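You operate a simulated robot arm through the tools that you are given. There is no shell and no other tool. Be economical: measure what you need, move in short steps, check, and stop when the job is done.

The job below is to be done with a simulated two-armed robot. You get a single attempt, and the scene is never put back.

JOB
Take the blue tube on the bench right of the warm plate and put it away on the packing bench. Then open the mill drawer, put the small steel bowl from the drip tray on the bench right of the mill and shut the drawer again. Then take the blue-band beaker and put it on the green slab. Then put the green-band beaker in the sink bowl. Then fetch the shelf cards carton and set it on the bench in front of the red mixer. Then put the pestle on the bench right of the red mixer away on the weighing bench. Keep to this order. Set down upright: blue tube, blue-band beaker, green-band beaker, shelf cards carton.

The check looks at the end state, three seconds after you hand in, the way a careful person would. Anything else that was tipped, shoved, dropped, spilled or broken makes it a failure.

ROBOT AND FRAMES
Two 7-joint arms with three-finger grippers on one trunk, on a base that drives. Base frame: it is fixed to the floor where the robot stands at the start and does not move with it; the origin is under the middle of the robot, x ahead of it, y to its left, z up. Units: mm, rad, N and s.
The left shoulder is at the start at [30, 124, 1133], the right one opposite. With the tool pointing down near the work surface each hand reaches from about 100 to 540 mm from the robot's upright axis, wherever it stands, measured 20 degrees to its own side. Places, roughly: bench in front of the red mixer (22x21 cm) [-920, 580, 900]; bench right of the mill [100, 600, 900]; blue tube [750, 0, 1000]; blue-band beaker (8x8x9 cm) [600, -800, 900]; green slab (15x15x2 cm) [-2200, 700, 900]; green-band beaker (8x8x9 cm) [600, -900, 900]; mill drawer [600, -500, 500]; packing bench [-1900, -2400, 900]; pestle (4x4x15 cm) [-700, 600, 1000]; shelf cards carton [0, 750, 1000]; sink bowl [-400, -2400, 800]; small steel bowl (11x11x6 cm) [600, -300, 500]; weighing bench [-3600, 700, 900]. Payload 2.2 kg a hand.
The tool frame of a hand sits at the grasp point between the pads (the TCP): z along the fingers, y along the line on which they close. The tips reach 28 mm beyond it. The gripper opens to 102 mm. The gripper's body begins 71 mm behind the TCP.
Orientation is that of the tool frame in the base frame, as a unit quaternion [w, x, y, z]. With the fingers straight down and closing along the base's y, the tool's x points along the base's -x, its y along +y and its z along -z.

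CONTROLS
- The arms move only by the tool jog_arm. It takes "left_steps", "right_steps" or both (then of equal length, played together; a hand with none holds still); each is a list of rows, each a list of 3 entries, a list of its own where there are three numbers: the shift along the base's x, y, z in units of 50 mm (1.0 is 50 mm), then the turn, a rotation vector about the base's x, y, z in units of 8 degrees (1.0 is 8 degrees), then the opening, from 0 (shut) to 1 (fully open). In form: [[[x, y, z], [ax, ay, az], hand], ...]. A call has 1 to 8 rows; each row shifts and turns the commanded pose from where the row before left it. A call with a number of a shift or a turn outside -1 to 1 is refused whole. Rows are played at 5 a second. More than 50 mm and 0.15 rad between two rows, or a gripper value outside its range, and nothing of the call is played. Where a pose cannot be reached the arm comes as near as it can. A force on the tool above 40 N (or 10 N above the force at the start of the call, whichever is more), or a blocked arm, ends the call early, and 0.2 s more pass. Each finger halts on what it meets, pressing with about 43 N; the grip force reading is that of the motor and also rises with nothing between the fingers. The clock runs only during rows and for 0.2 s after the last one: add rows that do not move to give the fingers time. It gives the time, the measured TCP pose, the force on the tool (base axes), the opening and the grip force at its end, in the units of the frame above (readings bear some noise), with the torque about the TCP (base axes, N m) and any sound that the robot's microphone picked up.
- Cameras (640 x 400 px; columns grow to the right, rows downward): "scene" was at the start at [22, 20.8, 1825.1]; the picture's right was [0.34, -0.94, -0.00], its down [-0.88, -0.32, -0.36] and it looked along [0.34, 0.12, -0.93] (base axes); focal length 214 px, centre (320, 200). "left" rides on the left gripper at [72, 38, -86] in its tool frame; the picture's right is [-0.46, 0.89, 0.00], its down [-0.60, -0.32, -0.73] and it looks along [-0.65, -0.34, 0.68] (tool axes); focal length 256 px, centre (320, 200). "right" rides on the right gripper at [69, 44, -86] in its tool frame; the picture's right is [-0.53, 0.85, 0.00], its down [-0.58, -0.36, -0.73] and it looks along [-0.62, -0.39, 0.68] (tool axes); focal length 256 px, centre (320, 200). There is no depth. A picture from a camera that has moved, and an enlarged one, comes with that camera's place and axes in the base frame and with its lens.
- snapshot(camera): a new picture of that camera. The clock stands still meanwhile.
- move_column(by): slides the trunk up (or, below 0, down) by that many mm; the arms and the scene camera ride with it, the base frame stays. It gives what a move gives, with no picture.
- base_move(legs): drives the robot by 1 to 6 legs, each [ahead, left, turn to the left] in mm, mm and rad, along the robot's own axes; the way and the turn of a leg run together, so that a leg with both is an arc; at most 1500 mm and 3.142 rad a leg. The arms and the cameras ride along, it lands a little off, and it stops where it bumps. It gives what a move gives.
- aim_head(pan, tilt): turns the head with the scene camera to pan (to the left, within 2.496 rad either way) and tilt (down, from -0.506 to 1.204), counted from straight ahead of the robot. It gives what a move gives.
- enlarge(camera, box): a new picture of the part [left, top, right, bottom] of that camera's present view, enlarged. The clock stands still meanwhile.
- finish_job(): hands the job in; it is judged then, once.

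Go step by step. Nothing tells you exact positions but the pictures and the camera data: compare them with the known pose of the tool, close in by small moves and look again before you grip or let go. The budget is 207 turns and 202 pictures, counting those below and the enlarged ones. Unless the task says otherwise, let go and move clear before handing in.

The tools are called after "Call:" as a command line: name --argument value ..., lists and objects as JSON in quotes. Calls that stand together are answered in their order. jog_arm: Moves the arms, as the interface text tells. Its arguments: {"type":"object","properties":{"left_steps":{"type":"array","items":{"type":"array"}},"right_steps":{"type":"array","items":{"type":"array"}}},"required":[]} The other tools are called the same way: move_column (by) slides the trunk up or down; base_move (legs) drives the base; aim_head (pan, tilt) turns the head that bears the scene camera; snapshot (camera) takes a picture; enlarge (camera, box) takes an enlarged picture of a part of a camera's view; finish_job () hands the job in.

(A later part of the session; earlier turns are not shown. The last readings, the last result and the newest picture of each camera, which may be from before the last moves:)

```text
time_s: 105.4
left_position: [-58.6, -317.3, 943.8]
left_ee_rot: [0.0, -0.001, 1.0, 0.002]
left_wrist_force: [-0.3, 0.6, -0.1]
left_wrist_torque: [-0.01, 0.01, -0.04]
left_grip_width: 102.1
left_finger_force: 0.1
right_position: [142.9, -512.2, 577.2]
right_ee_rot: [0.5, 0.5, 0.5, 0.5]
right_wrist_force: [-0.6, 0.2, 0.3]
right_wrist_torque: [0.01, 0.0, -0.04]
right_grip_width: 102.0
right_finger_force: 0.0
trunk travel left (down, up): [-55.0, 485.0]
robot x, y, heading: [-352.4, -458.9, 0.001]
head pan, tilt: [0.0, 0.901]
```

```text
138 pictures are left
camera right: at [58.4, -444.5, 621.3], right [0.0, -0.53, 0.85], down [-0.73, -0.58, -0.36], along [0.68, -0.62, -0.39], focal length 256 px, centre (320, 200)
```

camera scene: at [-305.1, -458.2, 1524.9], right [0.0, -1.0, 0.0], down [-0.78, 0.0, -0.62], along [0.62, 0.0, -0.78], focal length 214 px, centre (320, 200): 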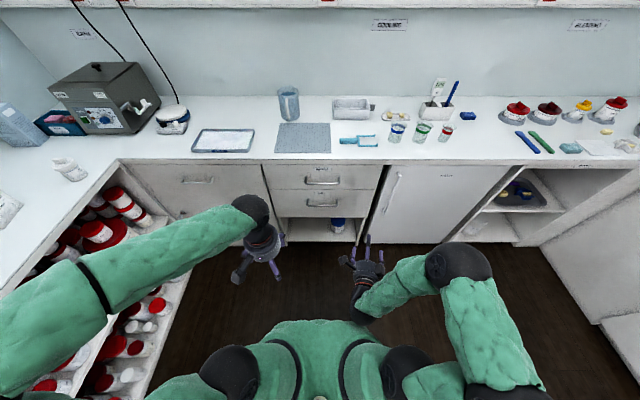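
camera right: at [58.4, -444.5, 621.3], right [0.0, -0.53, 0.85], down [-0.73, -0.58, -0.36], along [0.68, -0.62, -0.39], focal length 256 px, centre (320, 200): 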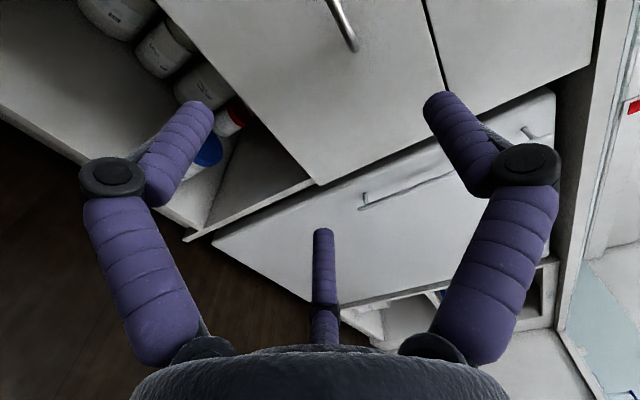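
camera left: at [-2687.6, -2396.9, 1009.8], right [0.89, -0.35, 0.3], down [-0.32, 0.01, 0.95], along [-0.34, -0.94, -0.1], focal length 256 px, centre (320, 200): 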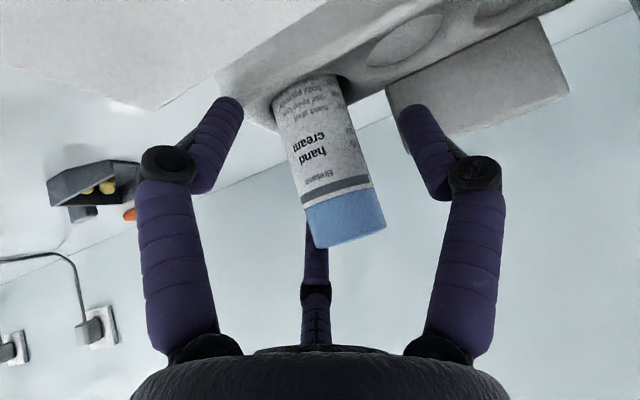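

Bar is about [390, -470, 600]. I align height/side and drive 150 mm closer.

Call:
jog_arm --right_steps '[[[0, 0.4, 0.45], [0, 0, 0], 1], [[0, 0.3, 0], [0, 0, 0], 1], [[0, 0, 0], [0, 0, 0], 1]]'

Call:
base_move --legs '[[160, 0, 0]]'

Call:
snapshot --camera "right"

Call:
snapshot --camera "scene"

```text
time_s: 106.2
left_position: [-57.0, -318.2, 943.1]
left_ee_rot: [0.001, -0.002, 1.0, 0.0]
left_wrist_force: [-0.7, -0.1, 0.3]
left_wrist_torque: [-0.04, 0.05, 0.0]
left_grip_width: 102.0
left_finger_force: 0.1
right_position: [142.9, -477.6, 601.1]
right_ee_rot: [0.5, 0.5, 0.5, 0.5]
right_wrist_force: [-0.2, 0.4, -0.1]
right_wrist_torque: [0.01, 0.01, -0.02]
right_grip_width: 102.0
right_finger_force: 0.1
trunk travel left (down, up): [-55.0, 485.0]
robot x, y, heading: [-353.2, -460.4, 0.007]
head pan, tilt: [0.0, 0.901]
```

```text
time_s: 107.6
left_position: [99.5, -316.5, 941.9]
left_ee_rot: [0.0, -0.002, 1.0, 0.001]
left_wrist_force: [-0.1, -0.1, -0.4]
left_wrist_torque: [-0.02, -0.01, 0.02]
left_grip_width: 101.9
left_finger_force: 0.0
right_position: [300.0, -477.2, 601.1]
right_ee_rot: [0.5, 0.5, 0.5, 0.5]
right_wrist_force: [0.1, 0.5, -0.3]
right_wrist_torque: [0.01, -0.02, 0.02]
right_grip_width: 102.1
right_finger_force: 0.0
trunk travel left (down, up): [-55.0, 485.0]
robot x, y, heading: [-191.2, -460.7, 0.002]
head pan, tilt: [0.0, 0.901]
```

```text
137 pictures are left
camera right: at [214.2, -408.2, 643.8], right [0.0, -0.53, 0.85], down [-0.73, -0.58, -0.36], along [0.68, -0.62, -0.39], focal length 256 px, centre (320, 200)
```

right: 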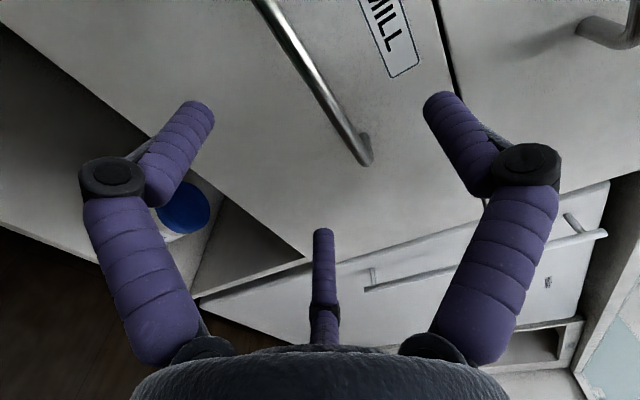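

```text
136 pictures are left
camera scene: at [-147.5, -457.5, 1524.8], right [0.0, -1.0, 0.0], down [-0.78, 0.0, -0.62], along [0.62, 0.0, -0.78], focal length 214 px, centre (320, 200)
```

scene: 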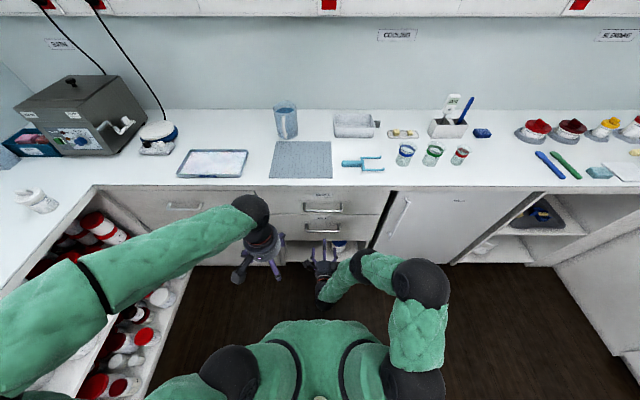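

Bar z≈603 at x≈385–392. Move forward 75 mm and check.

Call:
jog_arm --right_steps '[[[0.8, 0, 0.04], [0, 0, 0], 1], [[0.7, 0, 0], [0, 0, 0], 1], [[0, 0, 0], [0, 0, 0], 1]]'

Call:
snapshot --camera "right"

```text
time_s: 108.4
left_position: [98.8, -316.8, 942.9]
left_ee_rot: [0.001, -0.002, 1.0, 0.0]
left_wrist_force: [-0.2, -0.8, -0.3]
left_wrist_torque: [0.05, 0.0, 0.02]
left_grip_width: 102.1
left_finger_force: 0.0
right_position: [375.8, -479.6, 602.3]
right_ee_rot: [0.499, 0.5, 0.501, 0.499]
right_wrist_force: [0.3, -0.2, 0.0]
right_wrist_torque: [0.01, 0.02, 0.02]
right_grip_width: 101.9
right_finger_force: 0.0
trunk travel left (down, up): [-55.0, 485.0]
robot x, y, heading: [-195.6, -458.9, 0.004]
head pan, tilt: [0.0, 0.901]
```

```text
135 pictures are left
camera right: at [289.8, -409.6, 646.3], right [0.0, -0.53, 0.85], down [-0.73, -0.58, -0.36], along [0.68, -0.62, -0.39], focal length 256 px, centre (320, 200)
```

right: 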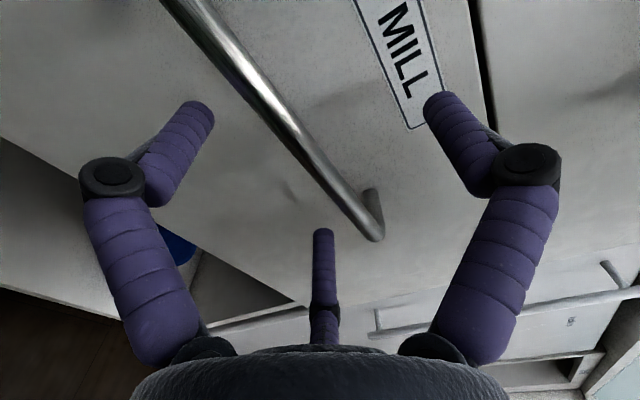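

Bar triangulates to x≈387, z≈602.6. Advance 9 mm and close.

Call:
jog_arm --right_steps '[[[0.18, 0, 0], [0, 0, 0], 1], [[0, 0, 0], [0, 0, 0], 0.6], [[0, 0, 0], [0, 0, 0], 0.2], [[0, 0, 0], [0, 0, 0], 0], [[0, 0, 0], [0, 0, 0], 0], [[0, 0, 0], [0, 0, 0], 0]]'

Call:
snapshot --camera "right"

```text
time_s: 109.8
left_position: [99.8, -318.3, 942.9]
left_ee_rot: [0.0, -0.001, 1.0, 0.001]
left_wrist_force: [0.2, -0.5, 0.1]
left_wrist_torque: [0.02, -0.04, 0.03]
left_grip_width: 102.0
left_finger_force: 0.0
right_position: [383.5, -477.4, 598.8]
right_ee_rot: [0.497, 0.504, 0.501, 0.498]
right_wrist_force: [0.2, -5.3, -25.6]
right_wrist_torque: [0.03, 0.07, -0.12]
right_grip_width: 18.8
right_finger_force: 44.3
trunk travel left (down, up): [-55.0, 485.0]
robot x, y, heading: [-193.5, -458.2, 0.009]
head pan, tilt: [0.0, 0.901]
```

```text
134 pictures are left
camera right: at [298.0, -409.0, 643.8], right [0.01, -0.53, 0.85], down [-0.73, -0.58, -0.36], along [0.68, -0.62, -0.4], focal length 256 px, centre (320, 200)
```

right: 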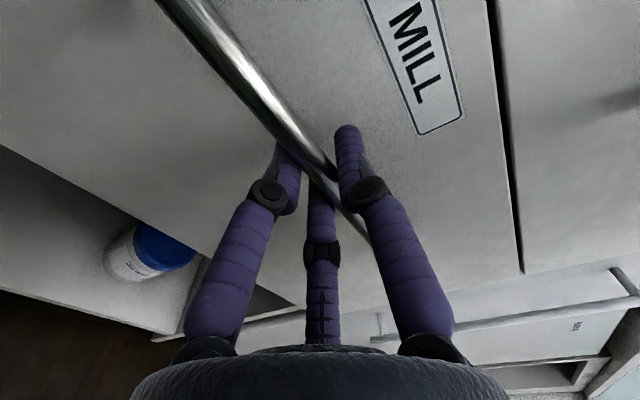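

Handle held. I relax the vertical load and pull out with the arm.

Call:
jog_arm --right_steps '[[[0, 0, -0.08], [0, 0, 0], 0], [[-0.5, 0, 0], [0, 0, 0], 0], [[-0.5, 0, 0], [0, 0, 0], 0], [[-0.5, 0, 0], [0, 0, 0], 0], [[-0.5, 0, 0], [0, 0, 0], 0], [[-0.5, 0, 0], [0, 0, 0], 0], [[-0.5, 0, 0], [0, 0, 0], 0], [[0, 0, 0], [0, 0, 0], 0]]'

Call:
snapshot --camera "scene"

```text
time_s: 111.6
left_position: [100.1, -316.8, 941.9]
left_ee_rot: [0.002, -0.002, 1.0, 0.002]
left_wrist_force: [-0.7, 0.8, 0.4]
left_wrist_torque: [0.01, -0.01, 0.02]
left_grip_width: 102.3
left_finger_force: 0.1
right_position: [233.9, -478.4, 598.9]
right_ee_rot: [0.501, 0.499, 0.499, 0.501]
right_wrist_force: [0.5, -1.4, 6.5]
right_wrist_torque: [-0.05, -0.03, 0.07]
right_grip_width: 18.5
right_finger_force: 44.4
trunk travel left (down, up): [-55.0, 485.0]
robot x, y, heading: [-190.9, -461.3, 0.008]
head pan, tilt: [0.0, 0.901]
```

```text
133 pictures are left
camera scene: at [-148.9, -457.6, 1525.0], right [0.0, -1.0, 0.0], down [-0.78, 0.0, -0.62], along [0.62, 0.0, -0.78], focal length 214 px, centre (320, 200)
```

scene: 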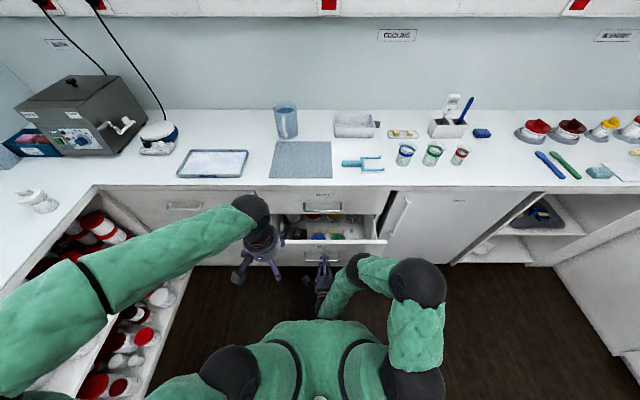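

Drawer opens smoothly. I pull further by driving back 140 mm and look inside.

Call:
base_move --legs '[[-140, 0, 0]]'

Call:
enlarge --camera "scene" --box '[220, 180, 420, 305]'

```text
time_s: 112.9
left_position: [-39.2, -317.4, 944.9]
left_ee_rot: [0.002, -0.002, 1.0, 0.0]
left_wrist_force: [0.5, 0.0, 0.1]
left_wrist_torque: [-0.02, 0.01, 0.0]
left_grip_width: 102.0
left_finger_force: 0.0
right_position: [95.2, -477.7, 598.6]
right_ee_rot: [0.501, 0.499, 0.499, 0.502]
right_wrist_force: [-0.9, 7.7, 22.1]
right_wrist_torque: [-0.01, -0.05, 0.03]
right_grip_width: 18.6
right_finger_force: 43.9
trunk travel left (down, up): [-55.0, 485.0]
robot x, y, heading: [-330.2, -458.4, 0.004]
head pan, tilt: [0.0, 0.901]
```

```text
3.20 times, centred on (320, 242) of scene
camera zoom: at [-288.4, -457.4, 1525.0], right [0.0, -1.0, 0.0], down [-0.78, 0.0, -0.62], along [0.62, 0.0, -0.78], focal length 686 px, centre (320, 64)
```

zoom: 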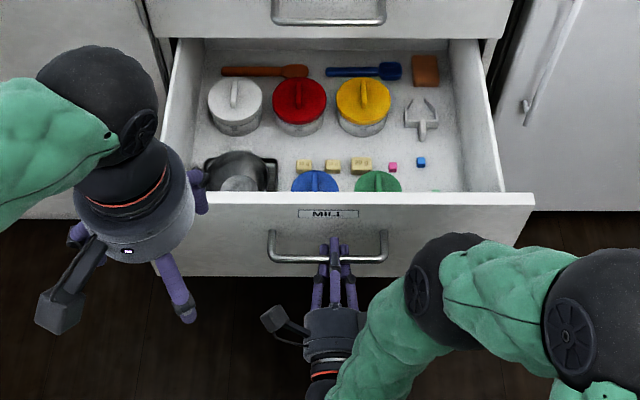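

The drawer is open ~290 mm; a steel bowl sits front-left in a dark tray with handles. I release the handle and clear the right hand.

Call:
jog_arm --right_steps '[[[0, 0, 0], [0, 0, 0], 0.5], [[0, 0, 0], [0, 0, 0], 1], [[0, 0, 0], [0, 0, 0], 1], [[-0.9, 0, 0], [0, 0, 0], 1], [[-0.3, -0.9, 0], [0, 0, 0], 1], [[0, -0.9, 0.2], [0, 0, 0], 1], [[0, -0.9, 0.4], [0, 0, 0], 1], [[0, -0.8, 0.6], [0, 0, 0], 1]]'

Call:
jog_arm --right_steps '[[[0, -0.8, 0.6], [0, 0, 0], 1], [[0, -0.8, 0.6], [0, 0, 0], 1], [[0, -0.8, 0.6], [0, 0, 0], 1], [[0, 0, 0.8], [0, 0, 0], 1], [[0, 0, 0.8], [0, 0, 0], 1], [[0, 0, 0.8], [0, 0, 0], 1]]' --left_steps '[[[-0.5, 0.3, 0], [0, 0, 0], 1], [[-0.5, 0.3, 0], [0, 0, 0], 1], [[0, 0.5, 0], [0, 0, 0], 1], [[0, 0.5, 0], [0, 0, 0], 1], [[0, 0, 0], [0, 0, 0], 1], [[0, 0, 0], [0, 0, 0], 1]]'

Call:
aim_head --pan 0.1 --tilt 1.2

Call:
base_move --legs '[[120, 0, 0]]'

Call:
snapshot --camera "scene"

```text
time_s: 114.7
left_position: [-39.9, -317.3, 941.2]
left_ee_rot: [0.001, -0.003, 1.0, 0.001]
left_wrist_force: [0.3, 0.1, 0.7]
left_wrist_torque: [0.01, -0.04, -0.01]
left_grip_width: 102.0
left_finger_force: 0.2
right_position: [33.5, -652.9, 657.5]
right_ee_rot: [0.498, 0.501, 0.499, 0.501]
right_wrist_force: [-0.8, -0.4, 0.0]
right_wrist_torque: [0.02, 0.02, 0.02]
right_grip_width: 102.0
right_finger_force: 0.0
trunk travel left (down, up): [-55.0, 485.0]
robot x, y, heading: [-328.4, -460.9, 0.006]
head pan, tilt: [0.0, 0.901]
```

```text
time_s: 116.1
left_position: [-90.2, -236.1, 942.5]
left_ee_rot: [0.001, -0.003, 1.0, 0.001]
left_wrist_force: [-0.3, -0.3, 0.0]
left_wrist_torque: [-0.01, 0.05, 0.01]
left_grip_width: 102.2
left_finger_force: 0.1
right_position: [33.8, -773.9, 869.3]
right_ee_rot: [0.499, 0.5, 0.5, 0.501]
right_wrist_force: [-0.1, 0.6, 0.6]
right_wrist_torque: [0.02, 0.01, -0.01]
right_grip_width: 101.9
right_finger_force: 0.0
trunk travel left (down, up): [-55.0, 485.0]
robot x, y, heading: [-332.2, -462.2, 0.004]
head pan, tilt: [0.0, 0.901]
```

```text
time_s: 116.9
left_position: [-90.0, -237.6, 942.9]
left_ee_rot: [0.0, -0.003, 1.0, 0.001]
left_wrist_force: [0.3, 0.9, 0.8]
left_wrist_torque: [-0.01, 0.01, 0.0]
left_grip_width: 102.3
left_finger_force: 0.1
right_position: [33.3, -772.8, 868.7]
right_ee_rot: [0.5, 0.499, 0.5, 0.501]
right_wrist_force: [1.1, -0.1, -0.2]
right_wrist_torque: [-0.01, -0.02, 0.01]
right_grip_width: 101.9
right_finger_force: 0.0
trunk travel left (down, up): [-55.0, 485.0]
robot x, y, heading: [-328.4, -458.3, 0.009]
head pan, tilt: [0.099, 1.201]
```

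```text
time_s: 118.2
left_position: [31.5, -236.0, 940.8]
left_ee_rot: [0.0, -0.003, 1.0, 0.001]
left_wrist_force: [0.4, 0.8, -0.2]
left_wrist_torque: [0.0, 0.04, 0.01]
left_grip_width: 102.1
left_finger_force: 0.0
right_position: [155.8, -771.7, 868.2]
right_ee_rot: [0.499, 0.499, 0.501, 0.501]
right_wrist_force: [0.5, -0.6, 0.2]
right_wrist_torque: [-0.01, 0.0, -0.01]
right_grip_width: 102.2
right_finger_force: 0.0
trunk travel left (down, up): [-55.0, 485.0]
robot x, y, heading: [-209.9, -461.9, 0.008]
head pan, tilt: [0.099, 1.201]
```

```text
131 pictures are left
camera scene: at [-183.8, -452.0, 1505.0], right [0.11, -0.99, 0.0], down [-0.93, -0.1, -0.36], along [0.36, 0.04, -0.93], focal length 214 px, centre (320, 200)
```

scene: 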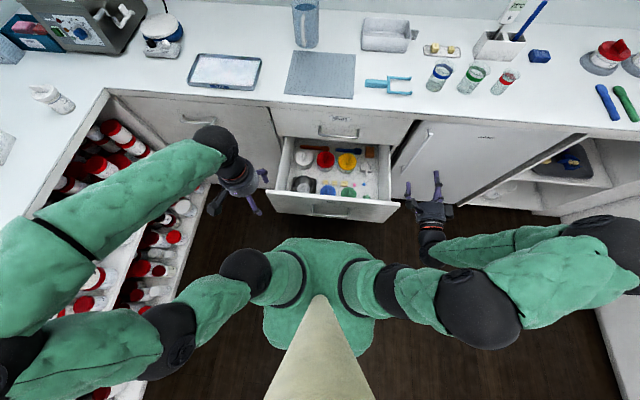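

Call:
enlarge --camera "scene" --box '[260, 130, 404, 220]'

Call:
enlarge --camera "scene" --box '[270, 165, 334, 205]'

```text
4.44 times, centred on (332, 175) of scene
camera zoom: at [-183.8, -452.0, 1505.0], right [0.11, -0.99, 0.0], down [-0.93, -0.1, -0.36], along [0.36, 0.04, -0.93], focal length 953 px, centre (267, 311)
```

zoom: 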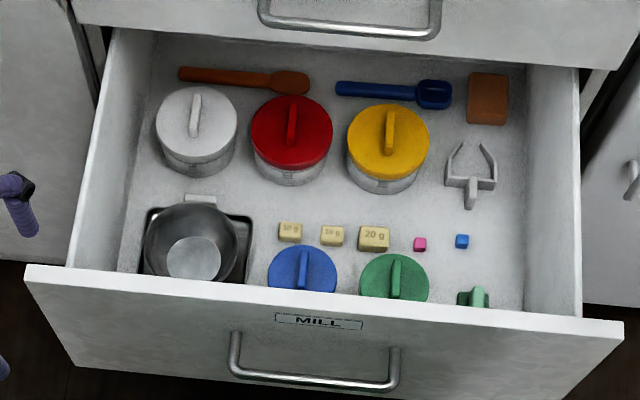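

```text
10.00 times, centred on (302, 185) of scene
camera zoom: at [-183.8, -452.0, 1505.0], right [0.11, -0.99, 0.0], down [-0.93, -0.1, -0.36], along [0.36, 0.04, -0.93], focal length 2145 px, centre (500, 350)
```

zoom: 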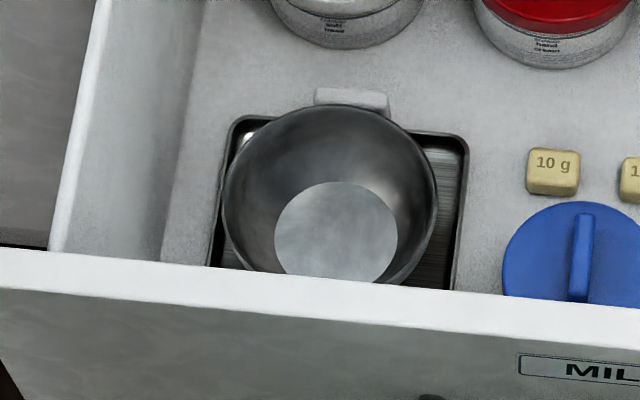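

The bowl (rim ≈[270, -315, 511], ∅110) stands in the drip tray. I'll pinch its right rim at y≈-370 with the left hand, tool down. Lower trunk and position above.

Call:
move_column --by -50

Call:
jog_arm --left_steps '[[[0.8, -0.447, -0.35], [0, 0, 0], 0.5], [[0.8, -0.447, -0.35], [0, 0, 0], 0.5], [[0.8, -0.447, -0.35], [0, 0, 0], 0.5], [[0.8, -0.447, -0.35], [0, 0, 0], 0.5], [[0.8, -0.447, -0.35], [0, 0, 0], 0.5], [[0.8, -0.447, -0.35], [0, 0, 0], 0.5], [[0, 0, 0], [0, 0, 0], 0.5]]'

Call:
snapshot --camera "left"

Call:
snapshot --camera "scene"

```text
time_s: 119.1
left_position: [31.2, -235.4, 891.0]
left_ee_rot: [0.002, -0.003, 1.0, 0.001]
left_wrist_force: [0.3, 0.6, 0.0]
left_wrist_torque: [0.0, -0.04, -0.04]
left_grip_width: 102.1
left_finger_force: 0.1
right_position: [156.0, -772.6, 819.4]
right_ee_rot: [0.5, 0.498, 0.5, 0.502]
right_wrist_force: [-0.7, 0.3, 1.1]
right_wrist_torque: [0.02, 0.0, 0.0]
right_grip_width: 101.9
right_finger_force: 0.1
trunk travel left (down, up): [-5.0, 535.0]
robot x, y, heading: [-206.0, -459.7, 0.007]
head pan, tilt: [0.099, 1.201]
```

```text
time_s: 120.7
left_position: [271.2, -368.9, 786.1]
left_ee_rot: [0.001, -0.003, 1.0, 0.001]
left_wrist_force: [-0.8, 0.4, -0.6]
left_wrist_torque: [0.04, 0.01, 0.02]
left_grip_width: 51.1
left_finger_force: 0.1
right_position: [155.3, -772.3, 819.0]
right_ee_rot: [0.499, 0.499, 0.501, 0.502]
right_wrist_force: [0.7, -0.1, 0.2]
right_wrist_torque: [-0.03, -0.01, 0.02]
right_grip_width: 102.1
right_finger_force: 0.0
trunk travel left (down, up): [-5.0, 535.0]
robot x, y, heading: [-210.3, -458.8, 0.007]
head pan, tilt: [0.099, 1.201]
```

```text
128 pictures are left
camera left: at [198.4, -333.2, 871.7], right [0.46, 0.89, 0.0], down [0.61, -0.31, 0.73], along [0.65, -0.34, -0.68], focal length 256 px, centre (320, 200)
```

left: 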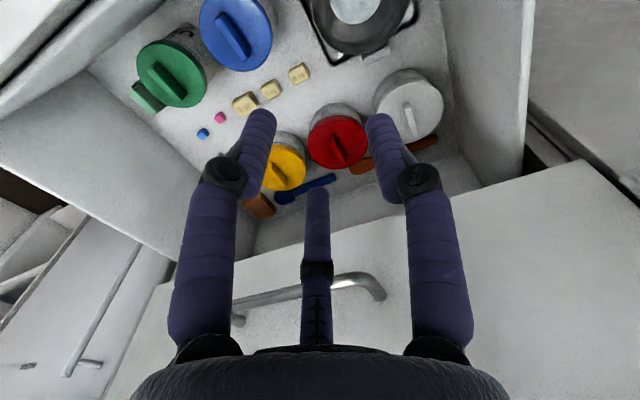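

```text
127 pictures are left
camera scene: at [-184.8, -452.1, 1455.1], right [0.11, -0.99, 0.0], down [-0.93, -0.1, -0.36], along [0.36, 0.04, -0.93], focal length 214 px, centre (320, 200)
```

scene: 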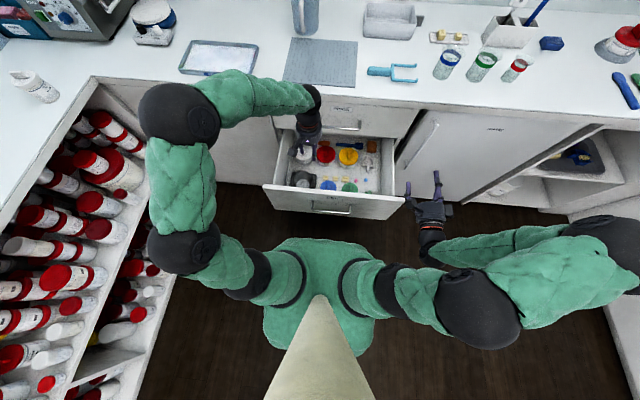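

Right rim at y≈-376; the blue pot is 50 mm further. Descend to just above and check.

Call:
jog_arm --left_steps '[[[0, -0.12, -0.93], [0, 0, 0], 0.5], [[0, 0, -0.93], [0, 0, 0], 0.5], [[0, 0, -0.93], [0, 0, 0], 0.5], [[0, 0, -0.93], [0, 0, 0], 0.5], [[0, 0, -0.2], [0, 0, 0], 0.5], [[0, 0, 0], [0, 0, 0], 0.5]]'

Call:
snapshot --camera "left"

Call:
enlarge --camera "scene" --box '[260, 130, 356, 190]'

```text
time_s: 122.1
left_position: [272.8, -376.1, 591.0]
left_ee_rot: [0.002, -0.004, 1.0, 0.001]
left_wrist_force: [-0.2, 0.1, 0.1]
left_wrist_torque: [-0.02, -0.04, -0.02]
left_grip_width: 50.7
left_finger_force: 0.0
right_position: [155.7, -770.7, 819.3]
right_ee_rot: [0.5, 0.499, 0.5, 0.501]
right_wrist_force: [1.1, -1.4, -0.6]
right_wrist_torque: [0.01, -0.02, 0.03]
right_grip_width: 101.8
right_finger_force: 0.0
trunk travel left (down, up): [-5.0, 535.0]
robot x, y, heading: [-207.6, -458.5, 0.006]
head pan, tilt: [0.099, 1.201]
```

```text
126 pictures are left
camera left: at [200.0, -339.5, 676.6], right [0.46, 0.89, 0.0], down [0.6, -0.31, 0.73], along [0.65, -0.34, -0.68], focal length 256 px, centre (320, 200)
```

left: 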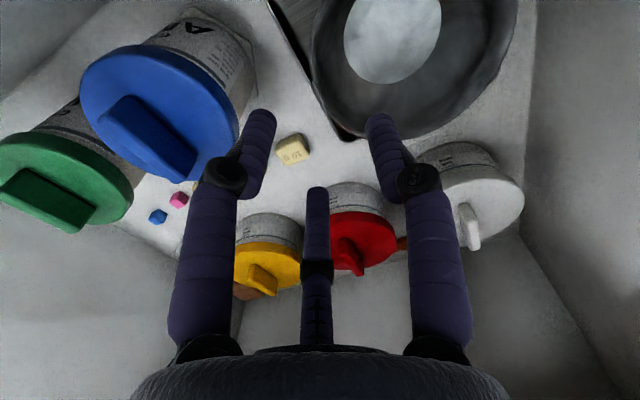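

```text
6.67 times, centred on (308, 160) of scene
camera zoom: at [-185.1, -452.0, 1455.1], right [0.11, -0.99, 0.0], down [-0.93, -0.1, -0.36], along [0.36, 0.04, -0.93], focal length 1430 px, centre (400, 467)
```

zoom: 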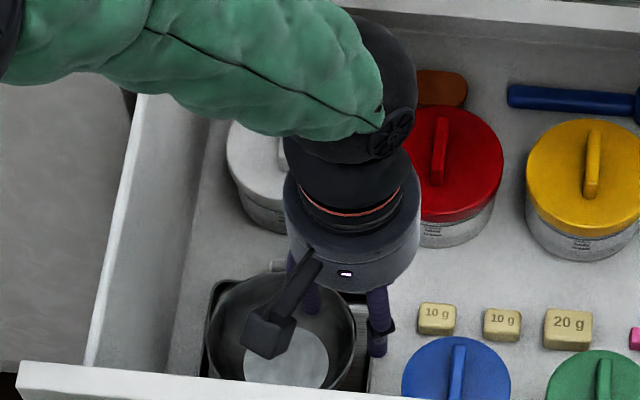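

Call:
enlarge --camera "left" --box '[240, 0, 432, 120]'

```text
3.33 times, centred on (336, 60) of left
camera zoom: at [200.0, -339.5, 676.6], right [0.46, 0.89, 0.0], down [0.6, -0.31, 0.73], along [0.65, -0.34, -0.68], focal length 853 px, centre (267, 667)
```

zoom: 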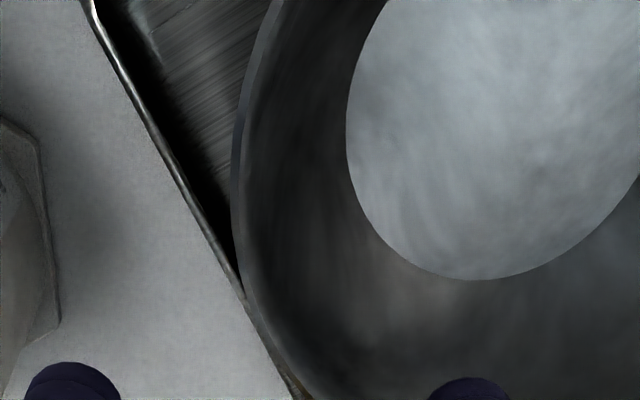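

TCP is right above the rim. Descend to z≈515.

Call:
jog_arm --left_steps '[[[0, 0, -0.6], [0, 0, 0], 0.5], [[0, 0, -0.5], [0, 0, 0], 0.5], [[0, 0, -0.42], [0, 0, 0], 0.5], [[0, 0, 0], [0, 0, 0], 0.5]]'

Call:
snapshot --camera "left"

```text
time_s: 123.1
left_position: [272.0, -375.9, 514.1]
left_ee_rot: [0.001, -0.004, 1.0, 0.0]
left_wrist_force: [0.4, 0.4, -0.2]
left_wrist_torque: [0.04, 0.02, 0.0]
left_grip_width: 50.9
left_finger_force: 0.1
right_position: [155.9, -771.5, 820.3]
right_ee_rot: [0.499, 0.499, 0.501, 0.501]
right_wrist_force: [0.3, 0.3, 0.3]
right_wrist_torque: [-0.01, 0.02, -0.01]
right_grip_width: 101.9
right_finger_force: 0.1
trunk travel left (down, up): [-5.0, 535.0]
robot x, y, heading: [-211.7, -461.4, 0.004]
head pan, tilt: [0.099, 1.201]
```

```text
123 pictures are left
camera left: at [197.9, -338.7, 599.5], right [0.46, 0.89, 0.0], down [0.6, -0.31, 0.73], along [0.65, -0.34, -0.68], focal length 256 px, centre (320, 200)
```

left: 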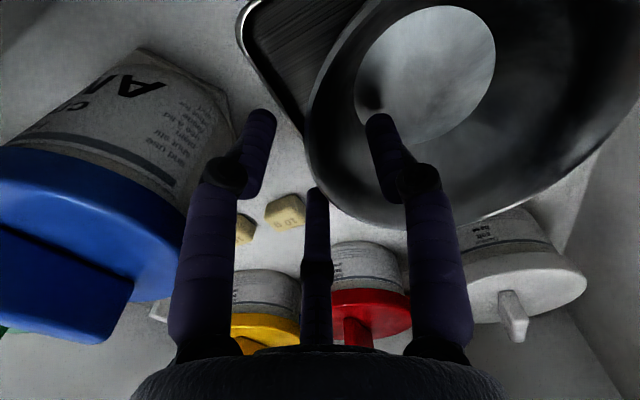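

Rim lies between fingers. Close and lift slightly.

Call:
jog_arm --left_steps '[[[0, 0, 0], [0, 0, 0], 0.25], [[0, 0, 0], [0, 0, 0], 0.1], [[0, 0, 0], [0, 0, 0], 0], [[0, 0, 0], [0, 0, 0], 0], [[0, 0, 0], [0, 0, 0], 0]]'

Call:
snapshot --camera "left"

```text
time_s: 124.3
left_position: [270.3, -374.9, 516.5]
left_ee_rot: [0.002, -0.004, 1.0, 0.001]
left_wrist_force: [1.0, 8.5, 26.1]
left_wrist_torque: [2.38, -0.05, -0.02]
left_grip_width: 15.9
left_finger_force: 41.4
right_position: [154.8, -772.3, 821.0]
right_ee_rot: [0.5, 0.498, 0.501, 0.501]
right_wrist_force: [-0.3, -0.5, 0.5]
right_wrist_torque: [-0.01, 0.01, -0.03]
right_grip_width: 102.4
right_finger_force: 0.1
trunk travel left (down, up): [-5.0, 535.0]
robot x, y, heading: [-211.1, -456.1, 0.005]
head pan, tilt: [0.099, 1.201]
```

```text
122 pictures are left
camera left: at [198.4, -338.2, 601.3], right [0.46, 0.89, 0.0], down [0.6, -0.31, 0.73], along [0.65, -0.33, -0.68], focal length 256 px, centre (320, 200)
```

left: 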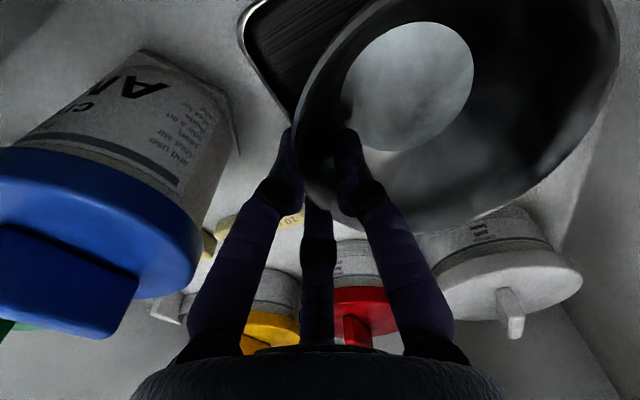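

Gripped on the wall; lifting gently.

Call:
jog_arm --left_steps '[[[0, 0, 0.15], [0, 0, 0], 0], [[0, 0, 0.3], [0, 0, 0], 0], [[0, 0, 0.5], [0, 0, 0], 0], [[0, 0, 0], [0, 0, 0], 0]]'

Call:
snapshot --camera "left"

Call:
enlarge --camera "scene" --box '[260, 130, 356, 190]'

```text
time_s: 125.3
left_position: [270.3, -376.4, 561.7]
left_ee_rot: [0.0, -0.003, 1.0, 0.001]
left_wrist_force: [-0.3, 0.0, -1.2]
left_wrist_torque: [-0.05, -0.03, 0.01]
left_grip_width: 7.7
left_finger_force: 35.8
right_position: [156.1, -772.9, 819.3]
right_ee_rot: [0.499, 0.499, 0.501, 0.501]
right_wrist_force: [-0.6, -0.5, -0.3]
right_wrist_torque: [0.03, -0.02, 0.02]
right_grip_width: 102.0
right_finger_force: 0.1
trunk travel left (down, up): [-5.0, 535.0]
robot x, y, heading: [-206.3, -457.2, 0.002]
head pan, tilt: [0.099, 1.201]
```

```text
121 pictures are left
camera left: at [197.3, -339.5, 647.7], right [0.46, 0.89, 0.0], down [0.61, -0.31, 0.73], along [0.65, -0.34, -0.68], focal length 256 px, centre (320, 200)
```

left: 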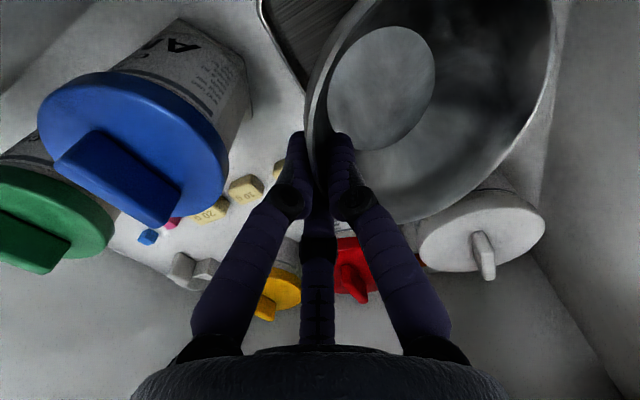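

```text
6.67 times, centred on (308, 160) of scene
camera zoom: at [-185.1, -452.1, 1455.0], right [0.11, -0.99, 0.0], down [-0.93, -0.1, -0.36], along [0.36, 0.04, -0.93], focal length 1430 px, centre (400, 467)
```

zoom: 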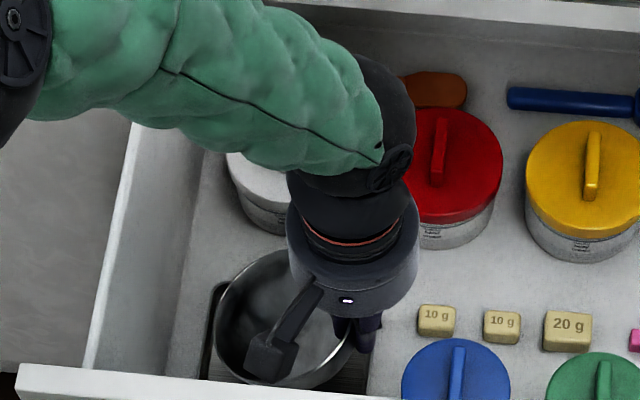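

Bowl is held by its wall. I raise the trunk to lift it straight out, then back off.

Call:
move_column --by 370

Call:
jog_arm --left_steps '[[[-0.5, 0.4, 0.7], [0, 0, 0], 0], [[-0.5, 0.4, 0.7], [0, 0, 0], 0], [[-0.5, 0.4, 0.7], [0, 0, 0], 0], [[0, 0, 0.9], [0, 0, 0], 0]]'

Call:
base_move --legs '[[-150, 100, 0], [0, 480, 0]]'

Call:
aim_head --pan 1.2 --tilt 0.8

Call:
snapshot --camera "scene"

```text
time_s: 128.9
left_position: [270.5, -375.4, 932.1]
left_ee_rot: [0.0, -0.003, 1.0, 0.001]
left_wrist_force: [0.5, 0.0, -1.8]
left_wrist_torque: [-0.06, 0.01, -0.01]
left_grip_width: 7.5
left_finger_force: 36.0
right_position: [155.6, -772.0, 1189.6]
right_ee_rot: [0.499, 0.499, 0.501, 0.501]
right_wrist_force: [-0.1, 0.3, -0.5]
right_wrist_torque: [0.05, 0.0, -0.02]
right_grip_width: 102.0
right_finger_force: 0.1
trunk travel left (down, up): [-375.0, 165.0]
robot x, y, heading: [-213.1, -460.1, 0.006]
head pan, tilt: [0.099, 1.201]
```

```text
time_s: 129.9
left_position: [194.4, -316.6, 1079.5]
left_ee_rot: [0.0, -0.002, 1.0, 0.001]
left_wrist_force: [-0.7, 0.9, -0.9]
left_wrist_torque: [-0.05, -0.01, -0.04]
left_grip_width: 7.7
left_finger_force: 35.7
right_position: [156.3, -771.5, 1189.2]
right_ee_rot: [0.499, 0.499, 0.5, 0.501]
right_wrist_force: [0.1, -0.1, 0.5]
right_wrist_torque: [0.03, -0.01, -0.01]
right_grip_width: 102.2
right_finger_force: 0.0
trunk travel left (down, up): [-375.0, 165.0]
robot x, y, heading: [-208.3, -461.2, 0.007]
head pan, tilt: [0.099, 1.201]
```

```text
time_s: 133.9
left_position: [49.1, 257.6, 1080.3]
left_ee_rot: [0.0, 0.006, 1.0, 0.0]
left_wrist_force: [0.3, 0.0, -1.4]
left_wrist_torque: [-0.08, 0.02, -0.01]
left_grip_width: 7.8
left_finger_force: 35.6
right_position: [1.7, -196.3, 1189.9]
right_ee_rot: [0.503, 0.503, 0.496, 0.498]
right_wrist_force: [-0.4, 0.4, 0.3]
right_wrist_torque: [0.01, -0.01, -0.03]
right_grip_width: 102.0
right_finger_force: 0.1
trunk travel left (down, up): [-375.0, 165.0]
robot x, y, heading: [-359.4, 120.2, -0.007]
head pan, tilt: [0.099, 1.201]
```

```text
time_s: 135.2
left_position: [49.3, 258.5, 1079.6]
left_ee_rot: [0.0, 0.004, 1.0, 0.001]
left_wrist_force: [-0.1, -0.7, -1.4]
left_wrist_torque: [-0.07, 0.04, 0.02]
left_grip_width: 7.7
left_finger_force: 35.4
right_position: [1.0, -196.8, 1189.4]
right_ee_rot: [0.503, 0.503, 0.497, 0.497]
right_wrist_force: [0.0, -0.7, -0.4]
right_wrist_torque: [-0.01, -0.03, -0.02]
right_grip_width: 102.0
right_finger_force: 0.2
trunk travel left (down, up): [-375.0, 165.0]
robot x, y, heading: [-360.1, 119.7, -0.017]
head pan, tilt: [1.201, 0.799]
```

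```text
119 pictures are left
camera scene: at [-359.6, 198.7, 1852.8], right [0.93, -0.37, 0.0], down [-0.27, -0.67, -0.7], along [0.26, 0.65, -0.72], focal length 214 px, centre (320, 200)
```

scene: 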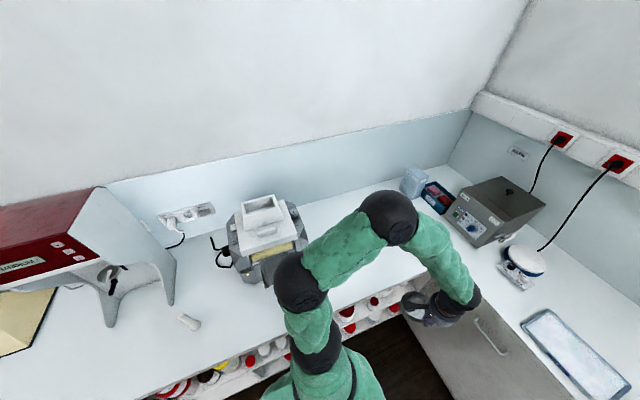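

The left arm blocks the view of the area, but from earlier: mill right edge x≈-228, white carton spans x≈45–170, y≈612–690. I'll set the bowl about [0, 540]. I turn the base a bit and shift right to keep the elbow off the mill.

Call:
base_move --legs '[[210, 0, 0], [0, 0, 0.5]]'

Call:
aim_head --pan 0.9 --tilt 1.0

Call:
snapshot --camera "scene"

Call:
snapshot --camera "left"

```text
time_s: 138.2
left_position: [141.7, 436.0, 1079.4]
left_ee_rot: [0.0, -0.243, 0.97, 0.0]
left_wrist_force: [-1.0, 0.0, -1.4]
left_wrist_torque: [-0.07, -0.04, -0.01]
left_grip_width: 7.7
left_finger_force: 35.5
right_position: [319.1, 14.6, 1190.5]
right_ee_rot: [0.365, 0.365, 0.605, 0.606]
right_wrist_force: [-0.4, -0.3, 0.0]
right_wrist_torque: [-0.01, 0.01, 0.0]
right_grip_width: 102.0
right_finger_force: 0.2
trunk travel left (down, up): [-375.0, 165.0]
robot x, y, heading: [-151.0, 121.9, 0.493]
head pan, tilt: [1.201, 0.799]
```

```text
time_s: 139.1
left_position: [141.8, 434.2, 1080.5]
left_ee_rot: [0.0, -0.243, 0.97, 0.001]
left_wrist_force: [-0.3, -0.3, -0.9]
left_wrist_torque: [-0.06, -0.01, 0.01]
left_grip_width: 7.5
left_finger_force: 35.1
right_position: [318.2, 14.2, 1190.9]
right_ee_rot: [0.365, 0.364, 0.605, 0.607]
right_wrist_force: [-0.2, -0.4, 0.0]
right_wrist_torque: [0.0, 0.01, 0.0]
right_grip_width: 101.9
right_finger_force: 0.1
trunk travel left (down, up): [-375.0, 165.0]
robot x, y, heading: [-151.6, 120.0, 0.491]
head pan, tilt: [0.901, 1.0]
```

```text
118 pictures are left
camera scene: at [-165.2, 176.1, 1837.7], right [0.98, -0.18, 0.0], down [-0.15, -0.83, -0.54], along [0.1, 0.53, -0.84], focal length 214 px, centre (320, 200)
```

scene: 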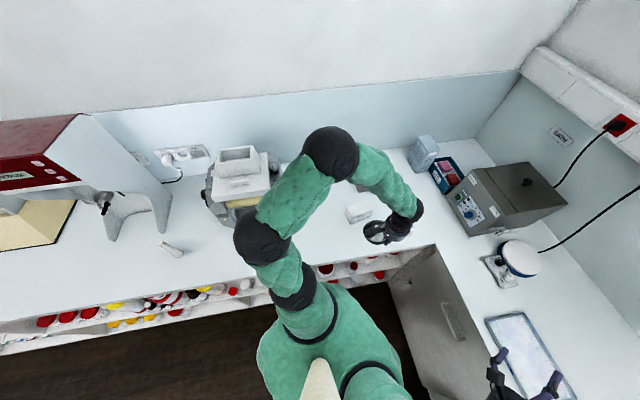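

```text
117 pictures are left
camera left: at [60.4, 433.3, 1165.8], right [-0.01, 1.0, 0.0], down [0.68, 0.0, 0.73], along [0.73, 0.01, -0.68], focal length 256 px, centre (320, 200)
```

left: 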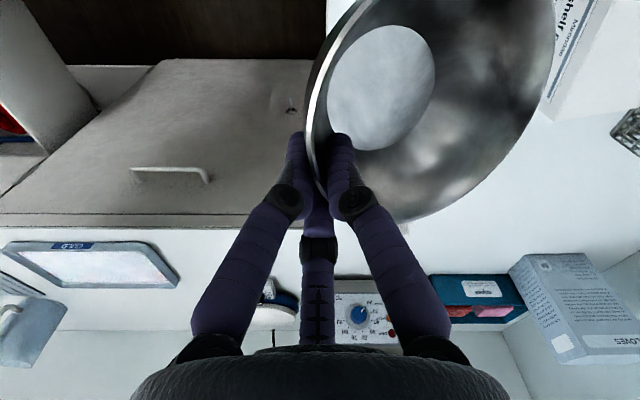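

White carton confirmed as "shelf …". Move toward the free spot.

Call:
jog_arm --left_steps '[[[-0.8, 0.4, 0], [0, 0, 0], 0], [[-0.8, 0.4, 0], [0, 0, 0], 0], [[-0.72, 0.36, -0.4], [0, 0, 0], 0], [[0, 0, -0.6], [0, 0, 0], 0], [[0, 0, 0], [0, 0, 0], 0]]'

Call:
enlarge --camera "scene" --box '[260, 150, 450, 270]'

Call:
snapshot --camera "left"

```text
time_s: 140.2
left_position: [24.4, 493.1, 1028.4]
left_ee_rot: [0.001, -0.244, 0.97, 0.0]
left_wrist_force: [-0.5, -0.1, -1.5]
left_wrist_torque: [-0.01, -0.02, 0.03]
left_grip_width: 7.5
left_finger_force: 35.7
right_position: [318.0, 13.3, 1189.6]
right_ee_rot: [0.364, 0.364, 0.606, 0.607]
right_wrist_force: [-0.1, -0.7, 0.4]
right_wrist_torque: [0.03, -0.01, 0.02]
right_grip_width: 102.0
right_finger_force: 0.0
trunk travel left (down, up): [-375.0, 165.0]
robot x, y, heading: [-150.5, 115.1, 0.49]
head pan, tilt: [0.901, 1.0]
```

```text
3.33 times, centred on (355, 210) of scene
camera zoom: at [-166.3, 175.7, 1837.7], right [0.98, -0.18, 0.0], down [-0.15, -0.83, -0.54], along [0.1, 0.53, -0.84], focal length 715 px, centre (203, 167)
```

zoom: 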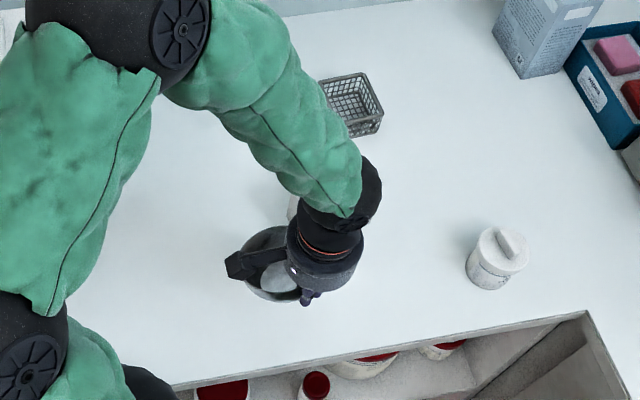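

```text
115 pictures are left
camera left: at [-57.4, 490.8, 1115.2], right [-0.01, 1.0, 0.0], down [0.68, 0.0, 0.73], along [0.73, 0.01, -0.68], focal length 256 px, centre (320, 200)
```

left: 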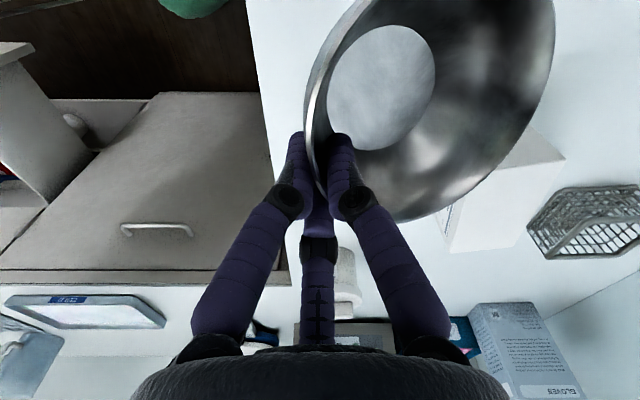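

Shift 25 mm away from the carton, then lower.

Call:
jog_arm --left_steps '[[[-0.5, 0, 0], [0, 0, 0], 0], [[0, 0, -0.5], [0, 0, 0], 0], [[0, 0, -0.5], [0, 0, 0], 0], [[0, 0, 0], [0, 0, 0], 0]]'

Call:
snapshot --camera "left"

Call:
enlarge --camera "scene" --box '[290, 180, 402, 250]'

```text
time_s: 141.2
left_position: [0.5, 493.5, 981.4]
left_ee_rot: [0.001, -0.242, 0.97, 0.0]
left_wrist_force: [0.0, -0.4, -1.3]
left_wrist_torque: [-0.05, -0.01, 0.02]
left_grip_width: 7.8
left_finger_force: 35.7
right_position: [318.4, 14.1, 1190.0]
right_ee_rot: [0.364, 0.364, 0.606, 0.607]
right_wrist_force: [-0.2, 0.4, -0.4]
right_wrist_torque: [0.0, 0.0, 0.01]
right_grip_width: 102.0
right_finger_force: 0.1
trunk travel left (down, up): [-375.0, 165.0]
robot x, y, heading: [-151.2, 120.3, 0.491]
head pan, tilt: [0.901, 1.0]
```

```text
114 pictures are left
camera left: at [-81.0, 491.4, 1066.6], right [-0.01, 1.0, 0.0], down [0.68, 0.0, 0.73], along [0.73, 0.01, -0.68], focal length 256 px, centre (320, 200)
```

left: 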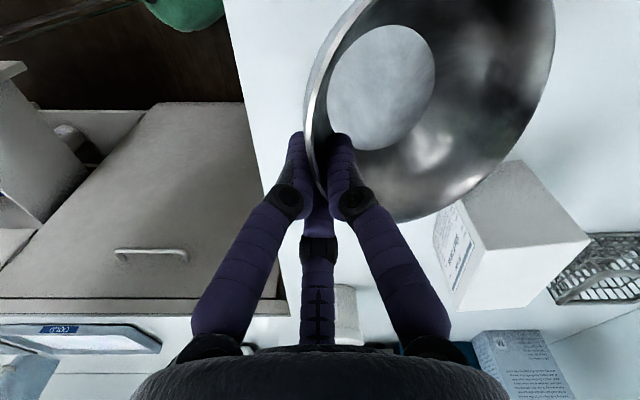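

```text
5.71 times, centred on (346, 215) of scene
camera zoom: at [-165.1, 176.0, 1837.7], right [0.98, -0.18, 0.0], down [-0.15, -0.83, -0.54], along [0.1, 0.53, -0.84], focal length 1226 px, centre (171, 114)
```

zoom: 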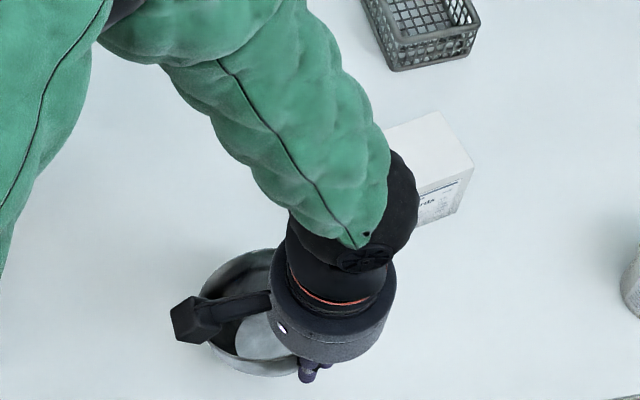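

Clear of the carton. Lower gently until contact.

Call:
jog_arm --left_steps '[[[0, 0, -0.12], [0, 0, 0], 0], [[0, 0, -0.12], [0, 0, 0], 0], [[0, 0, -0.1], [0, 0, 0], 0], [[0, 0, 0], [0, 0, 0], 0]]'

```text
time_s: 142.2
left_position: [0.3, 493.0, 965.5]
left_ee_rot: [0.001, -0.244, 0.97, 0.001]
left_wrist_force: [1.7, -3.0, 15.0]
left_wrist_torque: [0.72, 0.35, 0.06]
left_grip_width: 7.7
left_finger_force: 35.6
right_position: [318.7, 13.3, 1189.0]
right_ee_rot: [0.364, 0.365, 0.606, 0.606]
right_wrist_force: [-0.5, 0.9, 0.2]
right_wrist_torque: [0.0, -0.02, -0.02]
right_grip_width: 102.1
right_finger_force: 0.0
trunk travel left (down, up): [-375.0, 165.0]
robot x, y, heading: [-151.6, 119.9, 0.497]
head pan, tilt: [0.901, 1.0]
```

Contact. Open slowly.

Call:
jog_arm --left_steps '[[[0, 0, 0], [0, 0, 0], 0.12], [[0, 0, 0], [0, 0, 0], 0.18], [[0, 0, 0], [0, 0, 0], 0.25], [[0, 0, 0], [0, 0, 0], 0.35], [[0, 0, 0], [0, 0, 0], 0.45], [[0, 0, 0], [0, 0, 0], 0.45]]'

Call:
snapshot --camera "left"

```text
time_s: 143.7
left_position: [1.7, 493.3, 964.1]
left_ee_rot: [0.0, -0.243, 0.97, 0.002]
left_wrist_force: [0.2, -0.1, -0.5]
left_wrist_torque: [-0.02, -0.02, 0.0]
left_grip_width: 45.9
left_finger_force: 0.1
right_position: [319.0, 13.9, 1189.3]
right_ee_rot: [0.365, 0.364, 0.606, 0.606]
right_wrist_force: [0.0, 0.6, -0.1]
right_wrist_torque: [-0.02, 0.0, 0.01]
right_grip_width: 102.1
right_finger_force: 0.1
trunk travel left (down, up): [-375.0, 165.0]
robot x, y, heading: [-146.7, 121.3, 0.493]
head pan, tilt: [0.901, 1.0]
```

```text
112 pictures are left
camera left: at [-80.1, 491.4, 1050.0], right [-0.01, 1.0, 0.0], down [0.68, 0.0, 0.73], along [0.73, 0.01, -0.68], focal length 256 px, centre (320, 200)
```

left: 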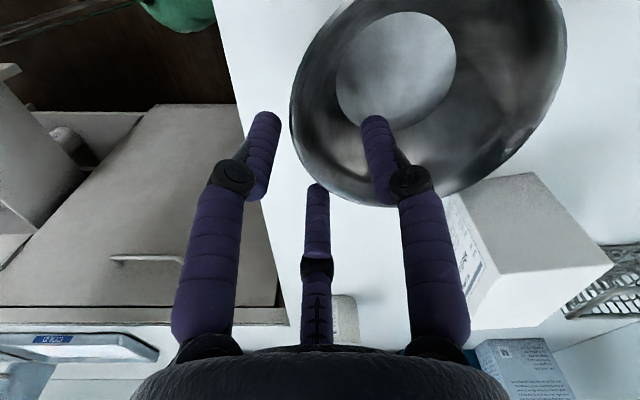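

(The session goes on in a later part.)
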